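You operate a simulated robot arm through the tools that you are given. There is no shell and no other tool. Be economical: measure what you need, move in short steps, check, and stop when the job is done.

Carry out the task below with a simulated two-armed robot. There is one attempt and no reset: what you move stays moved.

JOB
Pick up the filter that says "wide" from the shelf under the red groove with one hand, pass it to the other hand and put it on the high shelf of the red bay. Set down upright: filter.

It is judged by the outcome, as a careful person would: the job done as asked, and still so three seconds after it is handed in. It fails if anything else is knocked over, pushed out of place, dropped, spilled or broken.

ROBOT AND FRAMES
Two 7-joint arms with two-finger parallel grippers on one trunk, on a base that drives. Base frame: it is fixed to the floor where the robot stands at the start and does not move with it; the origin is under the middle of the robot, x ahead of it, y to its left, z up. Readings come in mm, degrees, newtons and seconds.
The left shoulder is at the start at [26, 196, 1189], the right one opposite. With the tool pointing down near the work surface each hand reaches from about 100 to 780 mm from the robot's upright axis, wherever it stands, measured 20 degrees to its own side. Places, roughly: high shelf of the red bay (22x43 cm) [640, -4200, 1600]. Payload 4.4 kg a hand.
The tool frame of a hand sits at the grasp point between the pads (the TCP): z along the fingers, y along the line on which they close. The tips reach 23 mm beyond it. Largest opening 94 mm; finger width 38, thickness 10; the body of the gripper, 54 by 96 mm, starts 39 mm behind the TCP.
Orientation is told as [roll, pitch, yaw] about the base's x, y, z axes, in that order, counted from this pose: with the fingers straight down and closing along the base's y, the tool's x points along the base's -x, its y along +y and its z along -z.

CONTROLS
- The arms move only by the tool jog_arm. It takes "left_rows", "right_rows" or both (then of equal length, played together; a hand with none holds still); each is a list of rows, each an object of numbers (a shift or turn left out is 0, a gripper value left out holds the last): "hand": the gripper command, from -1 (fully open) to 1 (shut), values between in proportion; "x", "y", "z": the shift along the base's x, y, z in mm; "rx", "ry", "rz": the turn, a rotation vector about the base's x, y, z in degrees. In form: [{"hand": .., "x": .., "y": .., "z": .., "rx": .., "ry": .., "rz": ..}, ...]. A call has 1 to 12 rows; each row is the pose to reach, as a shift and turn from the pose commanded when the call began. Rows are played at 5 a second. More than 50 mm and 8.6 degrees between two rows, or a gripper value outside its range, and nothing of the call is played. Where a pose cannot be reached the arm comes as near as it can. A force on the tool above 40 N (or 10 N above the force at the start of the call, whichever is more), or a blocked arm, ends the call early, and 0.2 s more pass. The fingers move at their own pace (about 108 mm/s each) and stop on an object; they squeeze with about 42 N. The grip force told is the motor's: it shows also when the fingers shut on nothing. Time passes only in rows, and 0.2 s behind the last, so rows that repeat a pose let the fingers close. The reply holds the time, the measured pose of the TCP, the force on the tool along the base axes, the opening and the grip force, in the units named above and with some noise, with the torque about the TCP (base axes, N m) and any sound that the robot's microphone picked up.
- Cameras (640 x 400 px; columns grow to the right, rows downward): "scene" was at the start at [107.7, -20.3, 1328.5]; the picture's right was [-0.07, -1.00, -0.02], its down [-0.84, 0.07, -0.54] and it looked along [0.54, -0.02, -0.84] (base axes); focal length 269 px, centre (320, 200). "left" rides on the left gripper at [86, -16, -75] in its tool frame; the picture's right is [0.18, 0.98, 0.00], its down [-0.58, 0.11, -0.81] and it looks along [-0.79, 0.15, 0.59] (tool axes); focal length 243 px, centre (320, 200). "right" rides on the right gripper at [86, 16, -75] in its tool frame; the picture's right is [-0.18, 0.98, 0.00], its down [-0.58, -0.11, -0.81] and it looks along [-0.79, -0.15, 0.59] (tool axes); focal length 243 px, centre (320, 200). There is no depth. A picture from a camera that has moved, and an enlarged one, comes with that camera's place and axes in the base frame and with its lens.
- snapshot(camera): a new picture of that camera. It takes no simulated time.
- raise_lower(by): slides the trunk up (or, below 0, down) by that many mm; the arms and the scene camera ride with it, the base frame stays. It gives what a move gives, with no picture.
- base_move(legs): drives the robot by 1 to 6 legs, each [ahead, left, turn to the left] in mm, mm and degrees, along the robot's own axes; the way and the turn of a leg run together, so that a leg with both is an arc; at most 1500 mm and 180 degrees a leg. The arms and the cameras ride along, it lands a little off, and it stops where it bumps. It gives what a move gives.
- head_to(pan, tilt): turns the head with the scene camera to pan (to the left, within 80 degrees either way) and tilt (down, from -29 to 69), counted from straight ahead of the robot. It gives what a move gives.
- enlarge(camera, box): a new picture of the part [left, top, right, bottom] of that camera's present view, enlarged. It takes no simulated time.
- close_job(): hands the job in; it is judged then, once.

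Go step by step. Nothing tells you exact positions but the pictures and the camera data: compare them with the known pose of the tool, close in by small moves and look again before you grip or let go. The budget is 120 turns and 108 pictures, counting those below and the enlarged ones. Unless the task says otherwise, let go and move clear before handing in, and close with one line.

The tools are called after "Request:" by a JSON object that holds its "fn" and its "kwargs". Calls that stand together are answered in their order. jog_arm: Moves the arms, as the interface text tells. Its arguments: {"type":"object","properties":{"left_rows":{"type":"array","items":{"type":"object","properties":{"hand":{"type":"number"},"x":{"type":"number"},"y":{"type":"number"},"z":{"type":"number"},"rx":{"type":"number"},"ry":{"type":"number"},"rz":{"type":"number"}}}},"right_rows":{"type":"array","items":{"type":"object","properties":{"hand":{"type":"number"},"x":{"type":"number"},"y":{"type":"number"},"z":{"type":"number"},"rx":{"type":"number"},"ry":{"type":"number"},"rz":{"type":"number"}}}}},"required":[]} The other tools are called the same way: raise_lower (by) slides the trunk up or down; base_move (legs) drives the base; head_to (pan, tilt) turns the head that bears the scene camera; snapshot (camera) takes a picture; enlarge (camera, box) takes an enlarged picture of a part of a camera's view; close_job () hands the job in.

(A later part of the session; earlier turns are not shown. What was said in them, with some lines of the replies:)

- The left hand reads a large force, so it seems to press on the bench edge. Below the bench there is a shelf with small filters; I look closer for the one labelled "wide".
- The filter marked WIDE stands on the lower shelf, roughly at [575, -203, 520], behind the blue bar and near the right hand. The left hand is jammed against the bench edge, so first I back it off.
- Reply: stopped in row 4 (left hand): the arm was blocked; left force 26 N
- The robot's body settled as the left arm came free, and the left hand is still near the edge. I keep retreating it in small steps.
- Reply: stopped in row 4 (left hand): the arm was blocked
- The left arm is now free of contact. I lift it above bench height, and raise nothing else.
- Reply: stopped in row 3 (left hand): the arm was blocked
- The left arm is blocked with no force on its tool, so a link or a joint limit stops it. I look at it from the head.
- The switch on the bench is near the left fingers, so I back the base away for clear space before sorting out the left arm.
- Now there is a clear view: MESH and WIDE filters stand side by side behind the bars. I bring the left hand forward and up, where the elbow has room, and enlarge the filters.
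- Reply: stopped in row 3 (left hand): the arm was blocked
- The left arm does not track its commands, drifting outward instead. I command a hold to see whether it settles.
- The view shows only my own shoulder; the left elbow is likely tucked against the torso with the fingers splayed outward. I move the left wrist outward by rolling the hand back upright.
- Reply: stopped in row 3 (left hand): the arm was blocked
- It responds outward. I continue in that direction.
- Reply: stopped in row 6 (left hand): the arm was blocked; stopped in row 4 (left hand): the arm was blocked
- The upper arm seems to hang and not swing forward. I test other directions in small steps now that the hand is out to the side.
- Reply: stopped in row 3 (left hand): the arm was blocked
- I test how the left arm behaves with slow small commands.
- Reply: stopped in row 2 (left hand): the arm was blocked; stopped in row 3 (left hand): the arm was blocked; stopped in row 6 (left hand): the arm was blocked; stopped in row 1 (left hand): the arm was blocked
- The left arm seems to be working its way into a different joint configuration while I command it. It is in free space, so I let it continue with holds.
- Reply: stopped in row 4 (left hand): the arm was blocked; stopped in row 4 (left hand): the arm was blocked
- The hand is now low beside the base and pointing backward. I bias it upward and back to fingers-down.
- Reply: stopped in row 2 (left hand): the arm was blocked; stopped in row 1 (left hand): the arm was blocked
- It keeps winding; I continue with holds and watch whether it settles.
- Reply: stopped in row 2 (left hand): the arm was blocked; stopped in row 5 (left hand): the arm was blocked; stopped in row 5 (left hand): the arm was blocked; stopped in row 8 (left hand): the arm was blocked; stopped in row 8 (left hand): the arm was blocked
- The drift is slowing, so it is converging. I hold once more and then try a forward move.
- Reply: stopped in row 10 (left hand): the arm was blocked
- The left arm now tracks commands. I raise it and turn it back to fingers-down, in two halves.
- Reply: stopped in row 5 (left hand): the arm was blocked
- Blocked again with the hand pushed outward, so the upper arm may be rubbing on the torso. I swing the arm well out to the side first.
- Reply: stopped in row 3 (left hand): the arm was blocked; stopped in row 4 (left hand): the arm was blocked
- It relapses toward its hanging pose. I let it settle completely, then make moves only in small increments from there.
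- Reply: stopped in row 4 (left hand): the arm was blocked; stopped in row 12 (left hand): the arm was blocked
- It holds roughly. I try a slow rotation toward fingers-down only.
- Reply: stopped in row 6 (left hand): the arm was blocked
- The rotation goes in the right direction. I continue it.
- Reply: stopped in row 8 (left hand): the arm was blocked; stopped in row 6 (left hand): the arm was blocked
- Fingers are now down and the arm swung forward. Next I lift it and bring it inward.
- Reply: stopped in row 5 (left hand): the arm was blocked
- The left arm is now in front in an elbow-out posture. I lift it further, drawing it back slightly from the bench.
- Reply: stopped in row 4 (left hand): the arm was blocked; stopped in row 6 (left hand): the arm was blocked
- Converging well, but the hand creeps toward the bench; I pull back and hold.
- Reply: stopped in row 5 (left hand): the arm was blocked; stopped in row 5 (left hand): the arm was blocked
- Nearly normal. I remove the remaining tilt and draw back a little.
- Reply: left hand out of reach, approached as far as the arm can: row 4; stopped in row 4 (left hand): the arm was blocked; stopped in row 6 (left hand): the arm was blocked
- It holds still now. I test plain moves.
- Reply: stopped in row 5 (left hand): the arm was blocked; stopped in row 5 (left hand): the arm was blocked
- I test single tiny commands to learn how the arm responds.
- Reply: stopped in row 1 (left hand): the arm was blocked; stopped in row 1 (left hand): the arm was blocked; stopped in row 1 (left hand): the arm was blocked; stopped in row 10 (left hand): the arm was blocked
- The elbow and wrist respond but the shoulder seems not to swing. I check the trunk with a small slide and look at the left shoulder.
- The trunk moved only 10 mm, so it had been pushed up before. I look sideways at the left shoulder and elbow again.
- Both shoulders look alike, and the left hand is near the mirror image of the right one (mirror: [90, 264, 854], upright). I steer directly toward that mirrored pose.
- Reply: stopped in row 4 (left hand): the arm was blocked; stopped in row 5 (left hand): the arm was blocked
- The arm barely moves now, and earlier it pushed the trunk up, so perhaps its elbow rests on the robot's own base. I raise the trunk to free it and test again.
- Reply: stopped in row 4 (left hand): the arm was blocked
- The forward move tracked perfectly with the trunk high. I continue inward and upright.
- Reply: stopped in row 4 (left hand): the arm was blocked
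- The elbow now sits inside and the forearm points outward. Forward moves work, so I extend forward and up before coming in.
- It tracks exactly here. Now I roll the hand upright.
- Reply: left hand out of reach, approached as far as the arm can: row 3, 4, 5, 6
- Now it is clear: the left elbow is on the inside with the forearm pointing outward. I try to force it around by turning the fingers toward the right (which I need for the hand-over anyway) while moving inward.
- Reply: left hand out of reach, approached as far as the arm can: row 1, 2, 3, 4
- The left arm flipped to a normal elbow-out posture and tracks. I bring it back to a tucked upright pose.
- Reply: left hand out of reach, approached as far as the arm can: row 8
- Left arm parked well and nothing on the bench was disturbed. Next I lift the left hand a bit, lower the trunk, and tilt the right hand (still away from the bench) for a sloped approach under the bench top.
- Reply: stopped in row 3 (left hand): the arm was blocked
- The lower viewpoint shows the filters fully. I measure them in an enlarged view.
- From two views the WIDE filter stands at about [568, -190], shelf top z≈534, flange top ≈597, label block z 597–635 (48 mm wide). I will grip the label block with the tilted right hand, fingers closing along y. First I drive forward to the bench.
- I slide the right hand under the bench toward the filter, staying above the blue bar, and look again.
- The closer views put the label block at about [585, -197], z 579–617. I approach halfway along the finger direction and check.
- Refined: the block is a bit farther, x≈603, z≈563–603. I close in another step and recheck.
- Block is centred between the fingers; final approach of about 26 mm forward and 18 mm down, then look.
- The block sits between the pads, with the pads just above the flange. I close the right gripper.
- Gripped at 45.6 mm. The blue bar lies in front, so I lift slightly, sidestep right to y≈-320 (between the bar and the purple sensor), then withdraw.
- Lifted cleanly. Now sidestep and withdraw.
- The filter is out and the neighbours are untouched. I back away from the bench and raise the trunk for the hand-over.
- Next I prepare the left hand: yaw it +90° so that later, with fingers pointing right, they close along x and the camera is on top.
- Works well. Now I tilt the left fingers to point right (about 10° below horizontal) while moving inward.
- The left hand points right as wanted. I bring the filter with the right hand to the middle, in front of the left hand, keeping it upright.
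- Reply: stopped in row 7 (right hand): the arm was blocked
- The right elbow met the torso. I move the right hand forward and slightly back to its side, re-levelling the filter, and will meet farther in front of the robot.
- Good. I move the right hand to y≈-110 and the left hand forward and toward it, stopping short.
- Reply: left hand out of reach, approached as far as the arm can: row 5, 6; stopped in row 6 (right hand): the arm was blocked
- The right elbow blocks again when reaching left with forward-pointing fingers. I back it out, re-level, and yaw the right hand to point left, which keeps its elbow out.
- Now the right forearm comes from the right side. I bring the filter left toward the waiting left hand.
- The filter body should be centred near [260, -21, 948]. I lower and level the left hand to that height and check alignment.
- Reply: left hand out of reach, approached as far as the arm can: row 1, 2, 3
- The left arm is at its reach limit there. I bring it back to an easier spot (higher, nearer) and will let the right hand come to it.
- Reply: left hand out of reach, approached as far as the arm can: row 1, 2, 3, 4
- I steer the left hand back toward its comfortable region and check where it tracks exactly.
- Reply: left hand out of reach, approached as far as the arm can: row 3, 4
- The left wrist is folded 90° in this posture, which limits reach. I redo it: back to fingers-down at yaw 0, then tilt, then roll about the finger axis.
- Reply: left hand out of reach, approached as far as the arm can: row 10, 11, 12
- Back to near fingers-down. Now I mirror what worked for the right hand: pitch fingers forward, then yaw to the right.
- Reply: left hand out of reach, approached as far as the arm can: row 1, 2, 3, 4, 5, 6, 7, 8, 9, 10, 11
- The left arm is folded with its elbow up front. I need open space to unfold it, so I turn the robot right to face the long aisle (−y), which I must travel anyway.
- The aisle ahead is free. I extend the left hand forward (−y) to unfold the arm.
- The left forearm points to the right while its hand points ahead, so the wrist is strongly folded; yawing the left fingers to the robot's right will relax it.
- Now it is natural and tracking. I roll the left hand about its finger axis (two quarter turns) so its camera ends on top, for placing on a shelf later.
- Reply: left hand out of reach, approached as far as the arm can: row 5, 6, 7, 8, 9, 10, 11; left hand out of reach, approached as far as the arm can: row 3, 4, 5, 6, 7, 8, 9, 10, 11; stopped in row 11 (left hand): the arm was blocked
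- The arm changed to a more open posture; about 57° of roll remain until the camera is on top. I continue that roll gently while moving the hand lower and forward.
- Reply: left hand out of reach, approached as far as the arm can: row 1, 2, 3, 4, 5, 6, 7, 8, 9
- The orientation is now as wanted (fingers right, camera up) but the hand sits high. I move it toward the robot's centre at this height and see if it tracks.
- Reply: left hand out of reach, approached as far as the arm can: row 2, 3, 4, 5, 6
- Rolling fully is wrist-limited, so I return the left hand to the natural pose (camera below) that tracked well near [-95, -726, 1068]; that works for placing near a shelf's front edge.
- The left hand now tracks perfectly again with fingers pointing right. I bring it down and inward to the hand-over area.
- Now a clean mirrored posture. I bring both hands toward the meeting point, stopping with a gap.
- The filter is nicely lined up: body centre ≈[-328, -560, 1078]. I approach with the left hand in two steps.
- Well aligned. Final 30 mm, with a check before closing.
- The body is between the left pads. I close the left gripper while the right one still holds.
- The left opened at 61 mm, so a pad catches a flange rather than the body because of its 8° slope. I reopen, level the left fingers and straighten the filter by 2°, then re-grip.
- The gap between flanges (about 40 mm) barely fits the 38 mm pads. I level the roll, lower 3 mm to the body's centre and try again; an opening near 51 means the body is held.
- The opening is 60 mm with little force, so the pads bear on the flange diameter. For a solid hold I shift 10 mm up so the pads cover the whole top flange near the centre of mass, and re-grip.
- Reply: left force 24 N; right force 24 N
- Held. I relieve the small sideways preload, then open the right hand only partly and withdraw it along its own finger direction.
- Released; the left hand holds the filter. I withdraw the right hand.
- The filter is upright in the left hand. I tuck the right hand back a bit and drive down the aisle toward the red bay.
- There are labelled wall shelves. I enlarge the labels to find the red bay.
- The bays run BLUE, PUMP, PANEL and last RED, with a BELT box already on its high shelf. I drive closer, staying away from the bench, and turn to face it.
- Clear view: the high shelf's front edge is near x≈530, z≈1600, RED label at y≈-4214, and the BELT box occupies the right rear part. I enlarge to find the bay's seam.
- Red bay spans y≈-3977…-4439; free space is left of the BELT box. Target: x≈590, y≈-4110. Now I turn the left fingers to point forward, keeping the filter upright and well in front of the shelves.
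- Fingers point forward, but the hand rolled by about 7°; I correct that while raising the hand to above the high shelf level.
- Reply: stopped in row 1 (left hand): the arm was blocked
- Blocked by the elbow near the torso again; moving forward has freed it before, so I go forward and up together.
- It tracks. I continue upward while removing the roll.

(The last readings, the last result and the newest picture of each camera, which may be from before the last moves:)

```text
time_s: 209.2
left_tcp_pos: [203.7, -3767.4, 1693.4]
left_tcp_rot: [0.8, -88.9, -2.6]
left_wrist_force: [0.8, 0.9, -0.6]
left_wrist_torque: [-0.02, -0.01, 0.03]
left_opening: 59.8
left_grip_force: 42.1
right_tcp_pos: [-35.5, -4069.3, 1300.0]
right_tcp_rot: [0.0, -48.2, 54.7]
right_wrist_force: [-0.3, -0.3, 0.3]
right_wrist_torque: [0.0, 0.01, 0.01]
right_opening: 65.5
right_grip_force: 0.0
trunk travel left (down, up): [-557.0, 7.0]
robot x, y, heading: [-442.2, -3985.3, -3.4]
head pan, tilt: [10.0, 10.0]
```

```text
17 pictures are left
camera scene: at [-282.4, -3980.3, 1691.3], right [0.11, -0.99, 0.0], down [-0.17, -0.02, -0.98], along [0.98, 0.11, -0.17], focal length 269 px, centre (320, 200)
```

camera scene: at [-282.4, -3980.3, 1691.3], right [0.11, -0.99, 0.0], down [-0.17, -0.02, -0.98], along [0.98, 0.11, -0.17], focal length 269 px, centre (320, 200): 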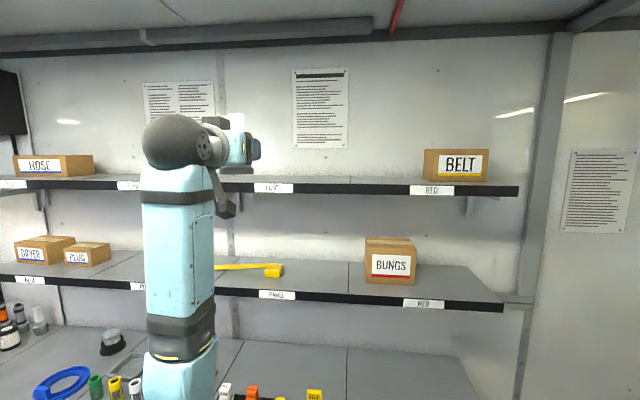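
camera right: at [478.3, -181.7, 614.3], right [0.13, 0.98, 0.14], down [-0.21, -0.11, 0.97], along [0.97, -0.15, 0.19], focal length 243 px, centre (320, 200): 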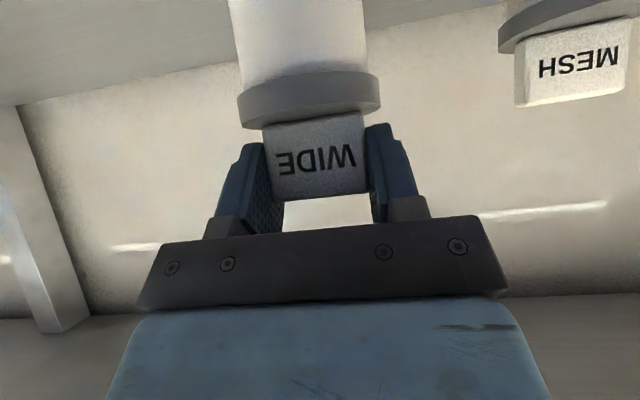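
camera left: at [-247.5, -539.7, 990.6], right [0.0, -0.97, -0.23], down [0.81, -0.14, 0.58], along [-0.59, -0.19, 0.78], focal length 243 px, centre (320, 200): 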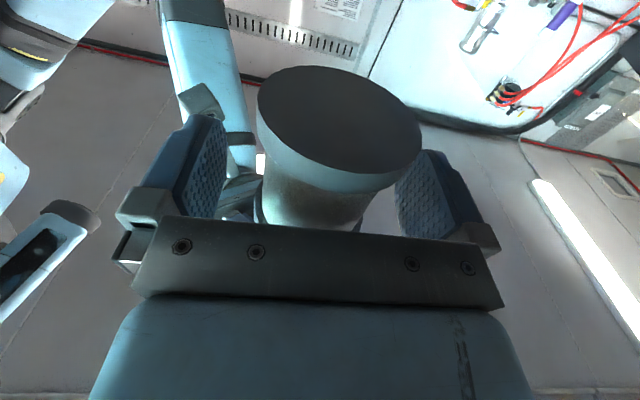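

The left hand is level at shelf height. I square the base to the shelf, sidestep right and drive partly forward; the remaining distance the arm will cover.

Request:
{"fn": "base_move", "kwargs": {"legs": [[0, 0, 3.4], [0, -375, 0], [230, 0, 0]]}}

Request:
{"fn": "head_to", "kwargs": {"pan": 0, "tilt": 12}}

Request:
{"fn": "snapshot", "kwargs": {"camera": "scene"}}

```text
time_s: 214.8
left_tcp_pos: [413.6, -4099.7, 1694.2]
left_tcp_rot: [1.0, -89.1, 1.0]
left_wrist_force: [-0.3, -0.3, 0.0]
left_wrist_torque: [0.02, -0.01, -0.01]
left_opening: 59.6
left_grip_force: 42.3
right_tcp_pos: [194.7, -4417.0, 1300.7]
right_tcp_rot: [-0.1, -48.1, 58.3]
right_wrist_force: [-0.4, -0.3, -0.6]
right_wrist_torque: [-0.01, 0.01, 0.03]
right_opening: 65.8
right_grip_force: 0.0
trunk travel left (down, up): [-557.0, 7.0]
robot x, y, heading: [-218.6, -4357.7, 0.2]
head pan, tilt: [10.0, 10.0]
```

```text
time_s: 215.5
left_tcp_pos: [417.1, -4100.6, 1693.4]
left_tcp_rot: [0.7, -89.0, 1.1]
left_wrist_force: [-0.3, 0.1, -0.2]
left_wrist_torque: [0.02, 0.0, -0.01]
left_opening: 59.6
left_grip_force: 41.6
right_tcp_pos: [195.9, -4417.9, 1299.7]
right_tcp_rot: [0.1, -48.0, 58.2]
right_wrist_force: [-0.9, -0.5, 0.5]
right_wrist_torque: [-0.04, -0.02, 0.01]
right_opening: 65.8
right_grip_force: 0.1
trunk travel left (down, up): [-557.0, 7.0]
robot x, y, heading: [-218.9, -4358.6, -0.1]
head pan, tilt: [0.0, 12.0]
```

```text
16 pictures are left
camera scene: at [-53.1, -4359.3, 1688.0], right [0.0, -1.0, 0.0], down [-0.21, 0.0, -0.98], along [0.98, 0.0, -0.21], focal length 269 px, centre (320, 200)
```

scene: 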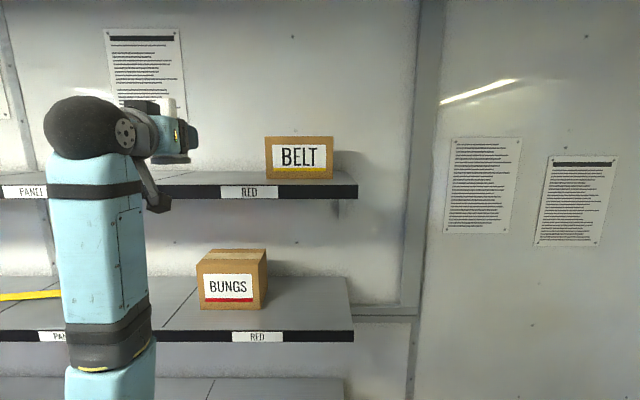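

I enlarge to refine the shelf's edge and height against the filter.

Request:
{"fn": "enlarge", "kwargs": {"camera": "scene", "box": [120, 80, 360, 230]}}

Request:
{"fn": "snapshot", "kwargs": {"camera": "left"}}

```text
2.67 times, centred on (240, 155) of scene
camera zoom: at [-53.1, -4359.3, 1688.0], right [0.0, -1.0, 0.0], down [-0.21, 0.0, -0.98], along [0.98, 0.0, -0.21], focal length 718 px, centre (533, 320)
```

zoom: 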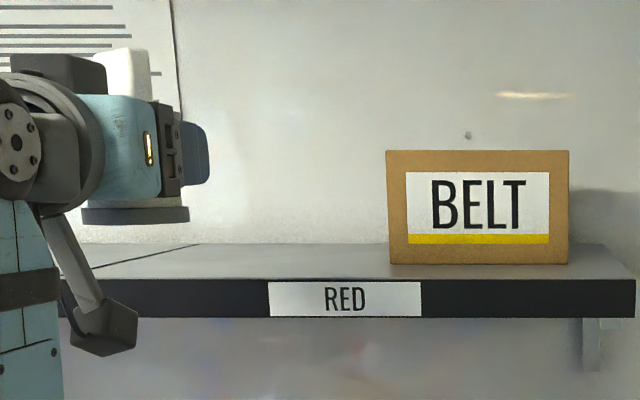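

```text
14 pictures are left
camera left: at [340.6, -4119.2, 1608.1], right [-0.03, 0.98, -0.18], down [-0.8, 0.08, 0.6], along [0.6, 0.17, 0.78], focal length 243 px, centre (320, 200)
```

left: 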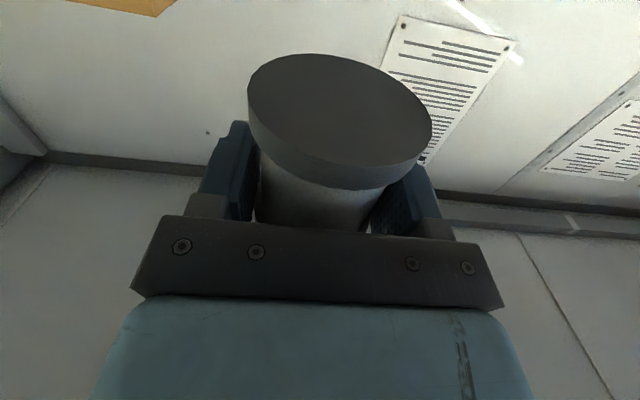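

The wrist camera hangs below the hand, so I will place the filter near the front edge (centre ≈ x 567). I roll the base 100 mm forward at the safe height and recheck.

Request:
{"fn": "base_move", "kwargs": {"legs": [[110, 0, 0]]}}

Request:
{"fn": "enlarge", "kwargs": {"camera": "scene", "box": [80, 80, 360, 255]}}

```text
time_s: 216.7
left_tcp_pos: [523.0, -4099.6, 1695.5]
left_tcp_rot: [0.7, -88.9, 1.3]
left_wrist_force: [0.2, 0.4, -0.2]
left_wrist_torque: [-0.03, -0.03, 0.01]
left_opening: 59.7
left_grip_force: 42.2
right_tcp_pos: [305.5, -4415.0, 1300.6]
right_tcp_rot: [-0.1, -48.2, 58.4]
right_wrist_force: [-0.2, 0.0, 0.3]
right_wrist_torque: [-0.01, -0.01, 0.03]
right_opening: 65.5
right_grip_force: 0.1
trunk travel left (down, up): [-557.0, 7.0]
robot x, y, heading: [-100.2, -4358.4, 0.6]
head pan, tilt: [0.0, 12.0]
```

```text
2.29 times, centred on (220, 168) of scene
camera zoom: at [54.3, -4359.0, 1688.4], right [0.0, -1.0, 0.0], down [-0.21, 0.0, -0.98], along [0.98, 0.0, -0.21], focal length 616 px, centre (549, 274)
```

zoom: 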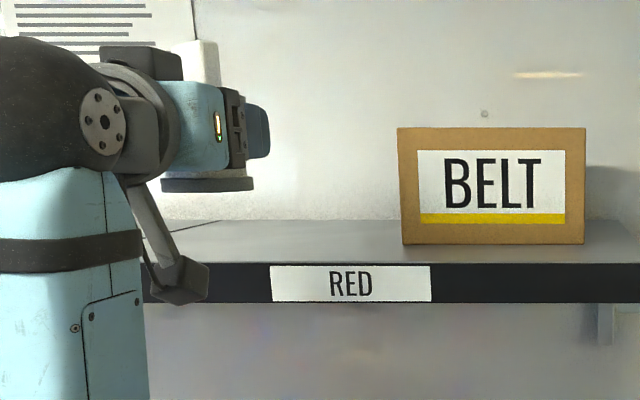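

The front edge is closer to x≈500. I move the hand 27 mm forward and lower to about 10 mm above the shelf, then look.

Request:
{"fn": "jog_arm", "kwargs": {"left_rows": [{"hand": 1, "x": 14}, {"x": 27}, {"x": 27, "z": -15}, {"x": 27, "z": -30}, {"x": 27, "z": -42}]}}

Request:
{"fn": "enlarge", "kwargs": {"camera": "scene", "box": [100, 120, 260, 220]}}

```text
time_s: 217.9
left_tcp_pos: [553.3, -4099.7, 1651.6]
left_tcp_rot: [0.9, -88.9, 1.0]
left_wrist_force: [-0.1, -0.4, -0.7]
left_wrist_torque: [0.02, -0.01, 0.02]
left_opening: 59.6
left_grip_force: 42.0
right_tcp_pos: [306.1, -4416.0, 1299.5]
right_tcp_rot: [0.0, -48.1, 58.4]
right_wrist_force: [0.3, 0.4, -0.5]
right_wrist_torque: [-0.03, 0.01, 0.02]
right_opening: 65.7
right_grip_force: 0.1
trunk travel left (down, up): [-557.0, 7.0]
robot x, y, heading: [-108.7, -4359.5, 0.4]
head pan, tilt: [0.0, 12.0]
```

```text
4.00 times, centred on (180, 170) of scene
camera zoom: at [56.3, -4358.9, 1688.1], right [0.0, -1.0, 0.0], down [-0.21, 0.0, -0.98], along [0.98, 0.0, -0.21], focal length 1077 px, centre (880, 320)
```

zoom: 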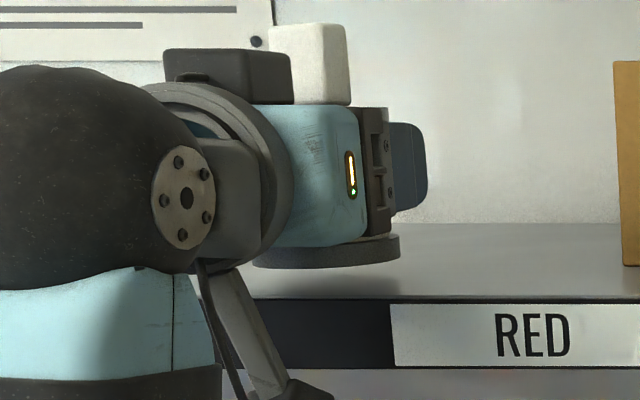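

About 10 mm gap, with the filter just inside the edge. I go 10 mm further in and lower gently while watching the force.

Request:
{"fn": "jog_arm", "kwargs": {"left_rows": [{"hand": 1, "x": 5}, {"x": 10}, {"x": 10, "z": -3}, {"x": 10, "z": -6}]}}

Request:
{"fn": "jog_arm", "kwargs": {"left_rows": [{"z": -1}, {"z": -2}, {"z": -2}]}}

Request:
{"fn": "jog_arm", "kwargs": {"left_rows": [{"z": -1}, {"z": -2}, {"z": -2}]}}

```text
time_s: 218.9
left_tcp_pos: [561.1, -4099.0, 1647.3]
left_tcp_rot: [0.0, -89.0, 1.9]
left_wrist_force: [1.1, 0.7, -0.6]
left_wrist_torque: [0.02, -0.01, -0.01]
left_opening: 59.8
left_grip_force: 41.6
right_tcp_pos: [305.7, -4415.4, 1301.0]
right_tcp_rot: [-0.1, -48.1, 58.3]
right_wrist_force: [0.2, -0.5, 0.4]
right_wrist_torque: [0.01, 0.02, 0.02]
right_opening: 65.8
right_grip_force: 0.1
trunk travel left (down, up): [-557.0, 7.0]
robot x, y, heading: [-105.8, -4356.7, 0.0]
head pan, tilt: [0.0, 12.0]
```

```text
time_s: 219.7
left_tcp_pos: [561.9, -4099.7, 1645.6]
left_tcp_rot: [0.7, -89.1, 1.2]
left_wrist_force: [0.2, 0.1, -0.8]
left_wrist_torque: [0.0, 0.0, -0.01]
left_opening: 59.8
left_grip_force: 41.7
right_tcp_pos: [306.2, -4415.7, 1300.5]
right_tcp_rot: [0.0, -48.1, 58.4]
right_wrist_force: [-1.4, 0.5, 0.6]
right_wrist_torque: [0.03, -0.03, -0.03]
right_opening: 65.8
right_grip_force: 0.0
trunk travel left (down, up): [-557.0, 7.0]
robot x, y, heading: [-101.9, -4362.6, 0.6]
head pan, tilt: [0.0, 12.0]
```

```text
time_s: 220.5
left_tcp_pos: [560.8, -4100.0, 1643.4]
left_tcp_rot: [1.3, -89.1, 0.7]
left_wrist_force: [5.1, 1.6, 13.9]
left_wrist_torque: [0.09, -0.65, 0.06]
left_opening: 59.7
left_grip_force: 42.0
right_tcp_pos: [304.6, -4416.5, 1301.0]
right_tcp_rot: [0.1, -48.0, 58.5]
right_wrist_force: [0.5, 0.0, -0.9]
right_wrist_torque: [0.0, -0.01, 0.05]
right_opening: 65.7
right_grip_force: 0.0
trunk travel left (down, up): [-557.0, 7.0]
robot x, y, heading: [-106.4, -4357.9, -0.0]
head pan, tilt: [0.0, 12.0]
```

Contact: about 14 N upward at the filter's far rim, so it stands on the shelf with at most a degree of tilt. I check the picture before letting go.

Request:
{"fn": "enlarge", "kwargs": {"camera": "scene", "box": [100, 120, 260, 220]}}

Request:
{"fn": "snapshot", "kwargs": {"camera": "left"}}

```text
4.00 times, centred on (180, 170) of scene
camera zoom: at [55.0, -4359.3, 1688.4], right [0.0, -1.0, 0.0], down [-0.21, 0.0, -0.98], along [0.98, 0.0, -0.21], focal length 1077 px, centre (880, 320)
```

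zoom: 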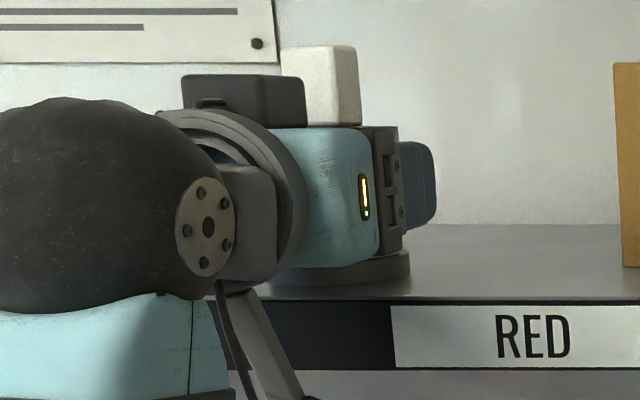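

```text
10 pictures are left
camera left: at [485.1, -4118.9, 1557.9], right [-0.04, 0.98, -0.18], down [-0.8, 0.08, 0.59], along [0.6, 0.17, 0.78], focal length 243 px, centre (320, 200)
```

left: 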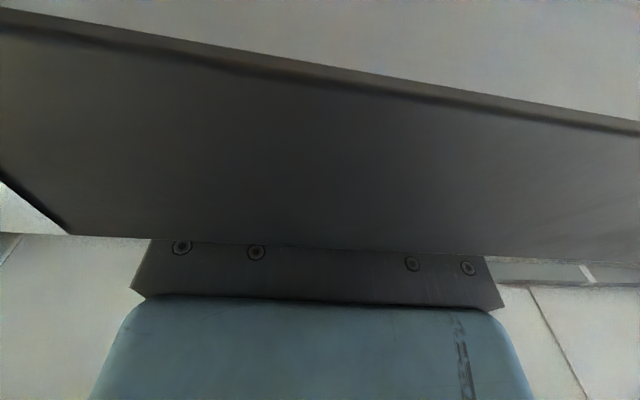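

The base of the filter rests on the shelf about 23 mm behind the front edge and looks upright. I release and back straight out.

Request:
{"fn": "jog_arm", "kwargs": {"left_rows": [{"hand": 0.0}, {"hand": -0.4}, {"hand": -1}, {"hand": -1}, {"hand": -1}]}}

Request:
{"fn": "enlarge", "kwargs": {"camera": "scene", "box": [100, 120, 260, 220]}}

```text
time_s: 221.7
left_tcp_pos: [561.4, -4100.1, 1642.5]
left_tcp_rot: [0.6, -89.0, 1.3]
left_wrist_force: [-0.1, 1.0, 0.3]
left_wrist_torque: [0.01, -0.01, 0.0]
left_opening: 94.1
left_grip_force: 0.1
right_tcp_pos: [306.5, -4416.5, 1300.4]
right_tcp_rot: [0.0, -48.1, 58.3]
right_wrist_force: [0.6, 0.7, -0.3]
right_wrist_torque: [-0.01, 0.02, -0.01]
right_opening: 65.9
right_grip_force: 0.0
trunk travel left (down, up): [-557.0, 7.0]
robot x, y, heading: [-101.4, -4359.1, 0.1]
head pan, tilt: [0.0, 12.0]
```

```text
4.00 times, centred on (180, 170) of scene
camera zoom: at [55.7, -4359.0, 1688.1], right [0.0, -1.0, 0.0], down [-0.21, 0.0, -0.98], along [0.98, 0.0, -0.21], focal length 1077 px, centre (880, 320)
```

zoom: 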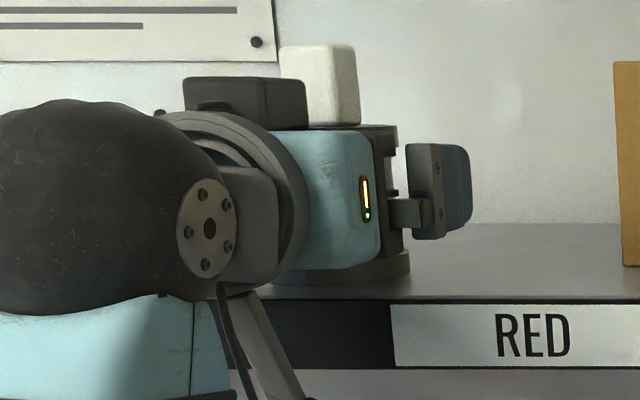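

Released and standing. I back the base straight away and look.

Request:
{"fn": "base_move", "kwargs": {"legs": [[-300, 0, 0]]}}

Request:
{"fn": "snapshot", "kwargs": {"camera": "scene"}}

```text
time_s: 223.8
left_tcp_pos: [266.3, -4098.4, 1641.8]
left_tcp_rot: [0.7, -89.0, 1.4]
left_wrist_force: [0.2, 0.1, -0.3]
left_wrist_torque: [-0.01, 0.01, 0.01]
left_opening: 93.9
left_grip_force: 0.1
right_tcp_pos: [9.5, -4416.0, 1300.0]
right_tcp_rot: [0.1, -48.0, 58.5]
right_wrist_force: [0.3, 0.1, -0.1]
right_wrist_torque: [0.02, 0.01, 0.0]
right_opening: 65.9
right_grip_force: 0.1
trunk travel left (down, up): [-557.0, 7.0]
robot x, y, heading: [-404.4, -4362.7, 0.3]
head pan, tilt: [0.0, 12.0]
```

```text
8 pictures are left
camera scene: at [-239.7, -4359.8, 1687.9], right [0.01, -1.0, 0.0], down [-0.21, 0.0, -0.98], along [0.98, 0.01, -0.21], focal length 269 px, centre (320, 200)
```

scene: 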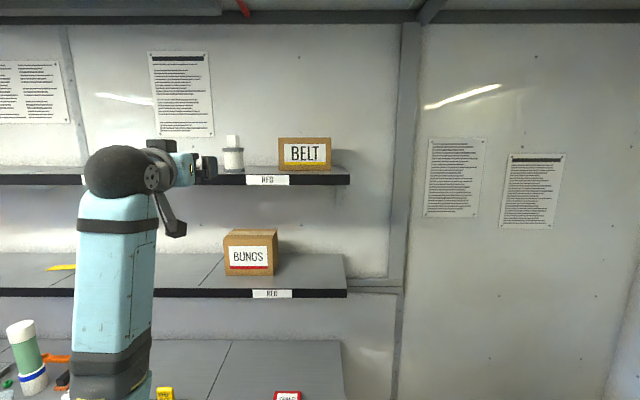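

Request:
{"fn": "enlarge", "kwargs": {"camera": "scene", "box": [180, 110, 360, 222]}}

```text
3.56 times, centred on (270, 166) of scene
camera zoom: at [-239.7, -4359.8, 1687.9], right [0.01, -1.0, 0.0], down [-0.21, 0.0, -0.98], along [0.98, 0.01, -0.21], focal length 958 px, centre (498, 321)
```

zoom: 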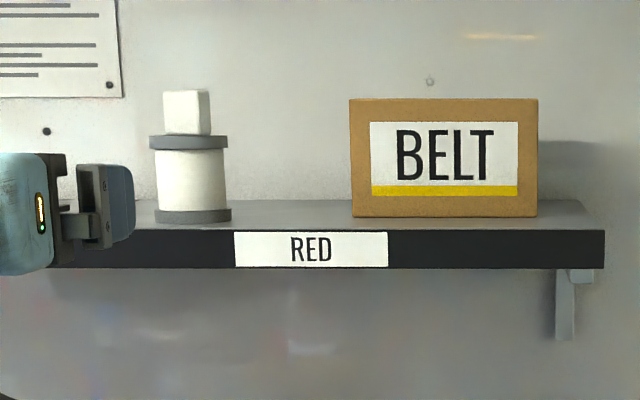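

The WIDE filter stands upright on the high shelf of the red bay, beside the BELT box. Both hands are clear of it, so I hand the job in.

Request:
{"fn": "close_job", "kwargs": {}}

```text
The job is handed in.
```

The "wide" filter was picked up with the right hand, passed to the left hand, and set upright on the high shelf of the red bay, beside the BELT box. Nothing else was seen knocked over or moved.
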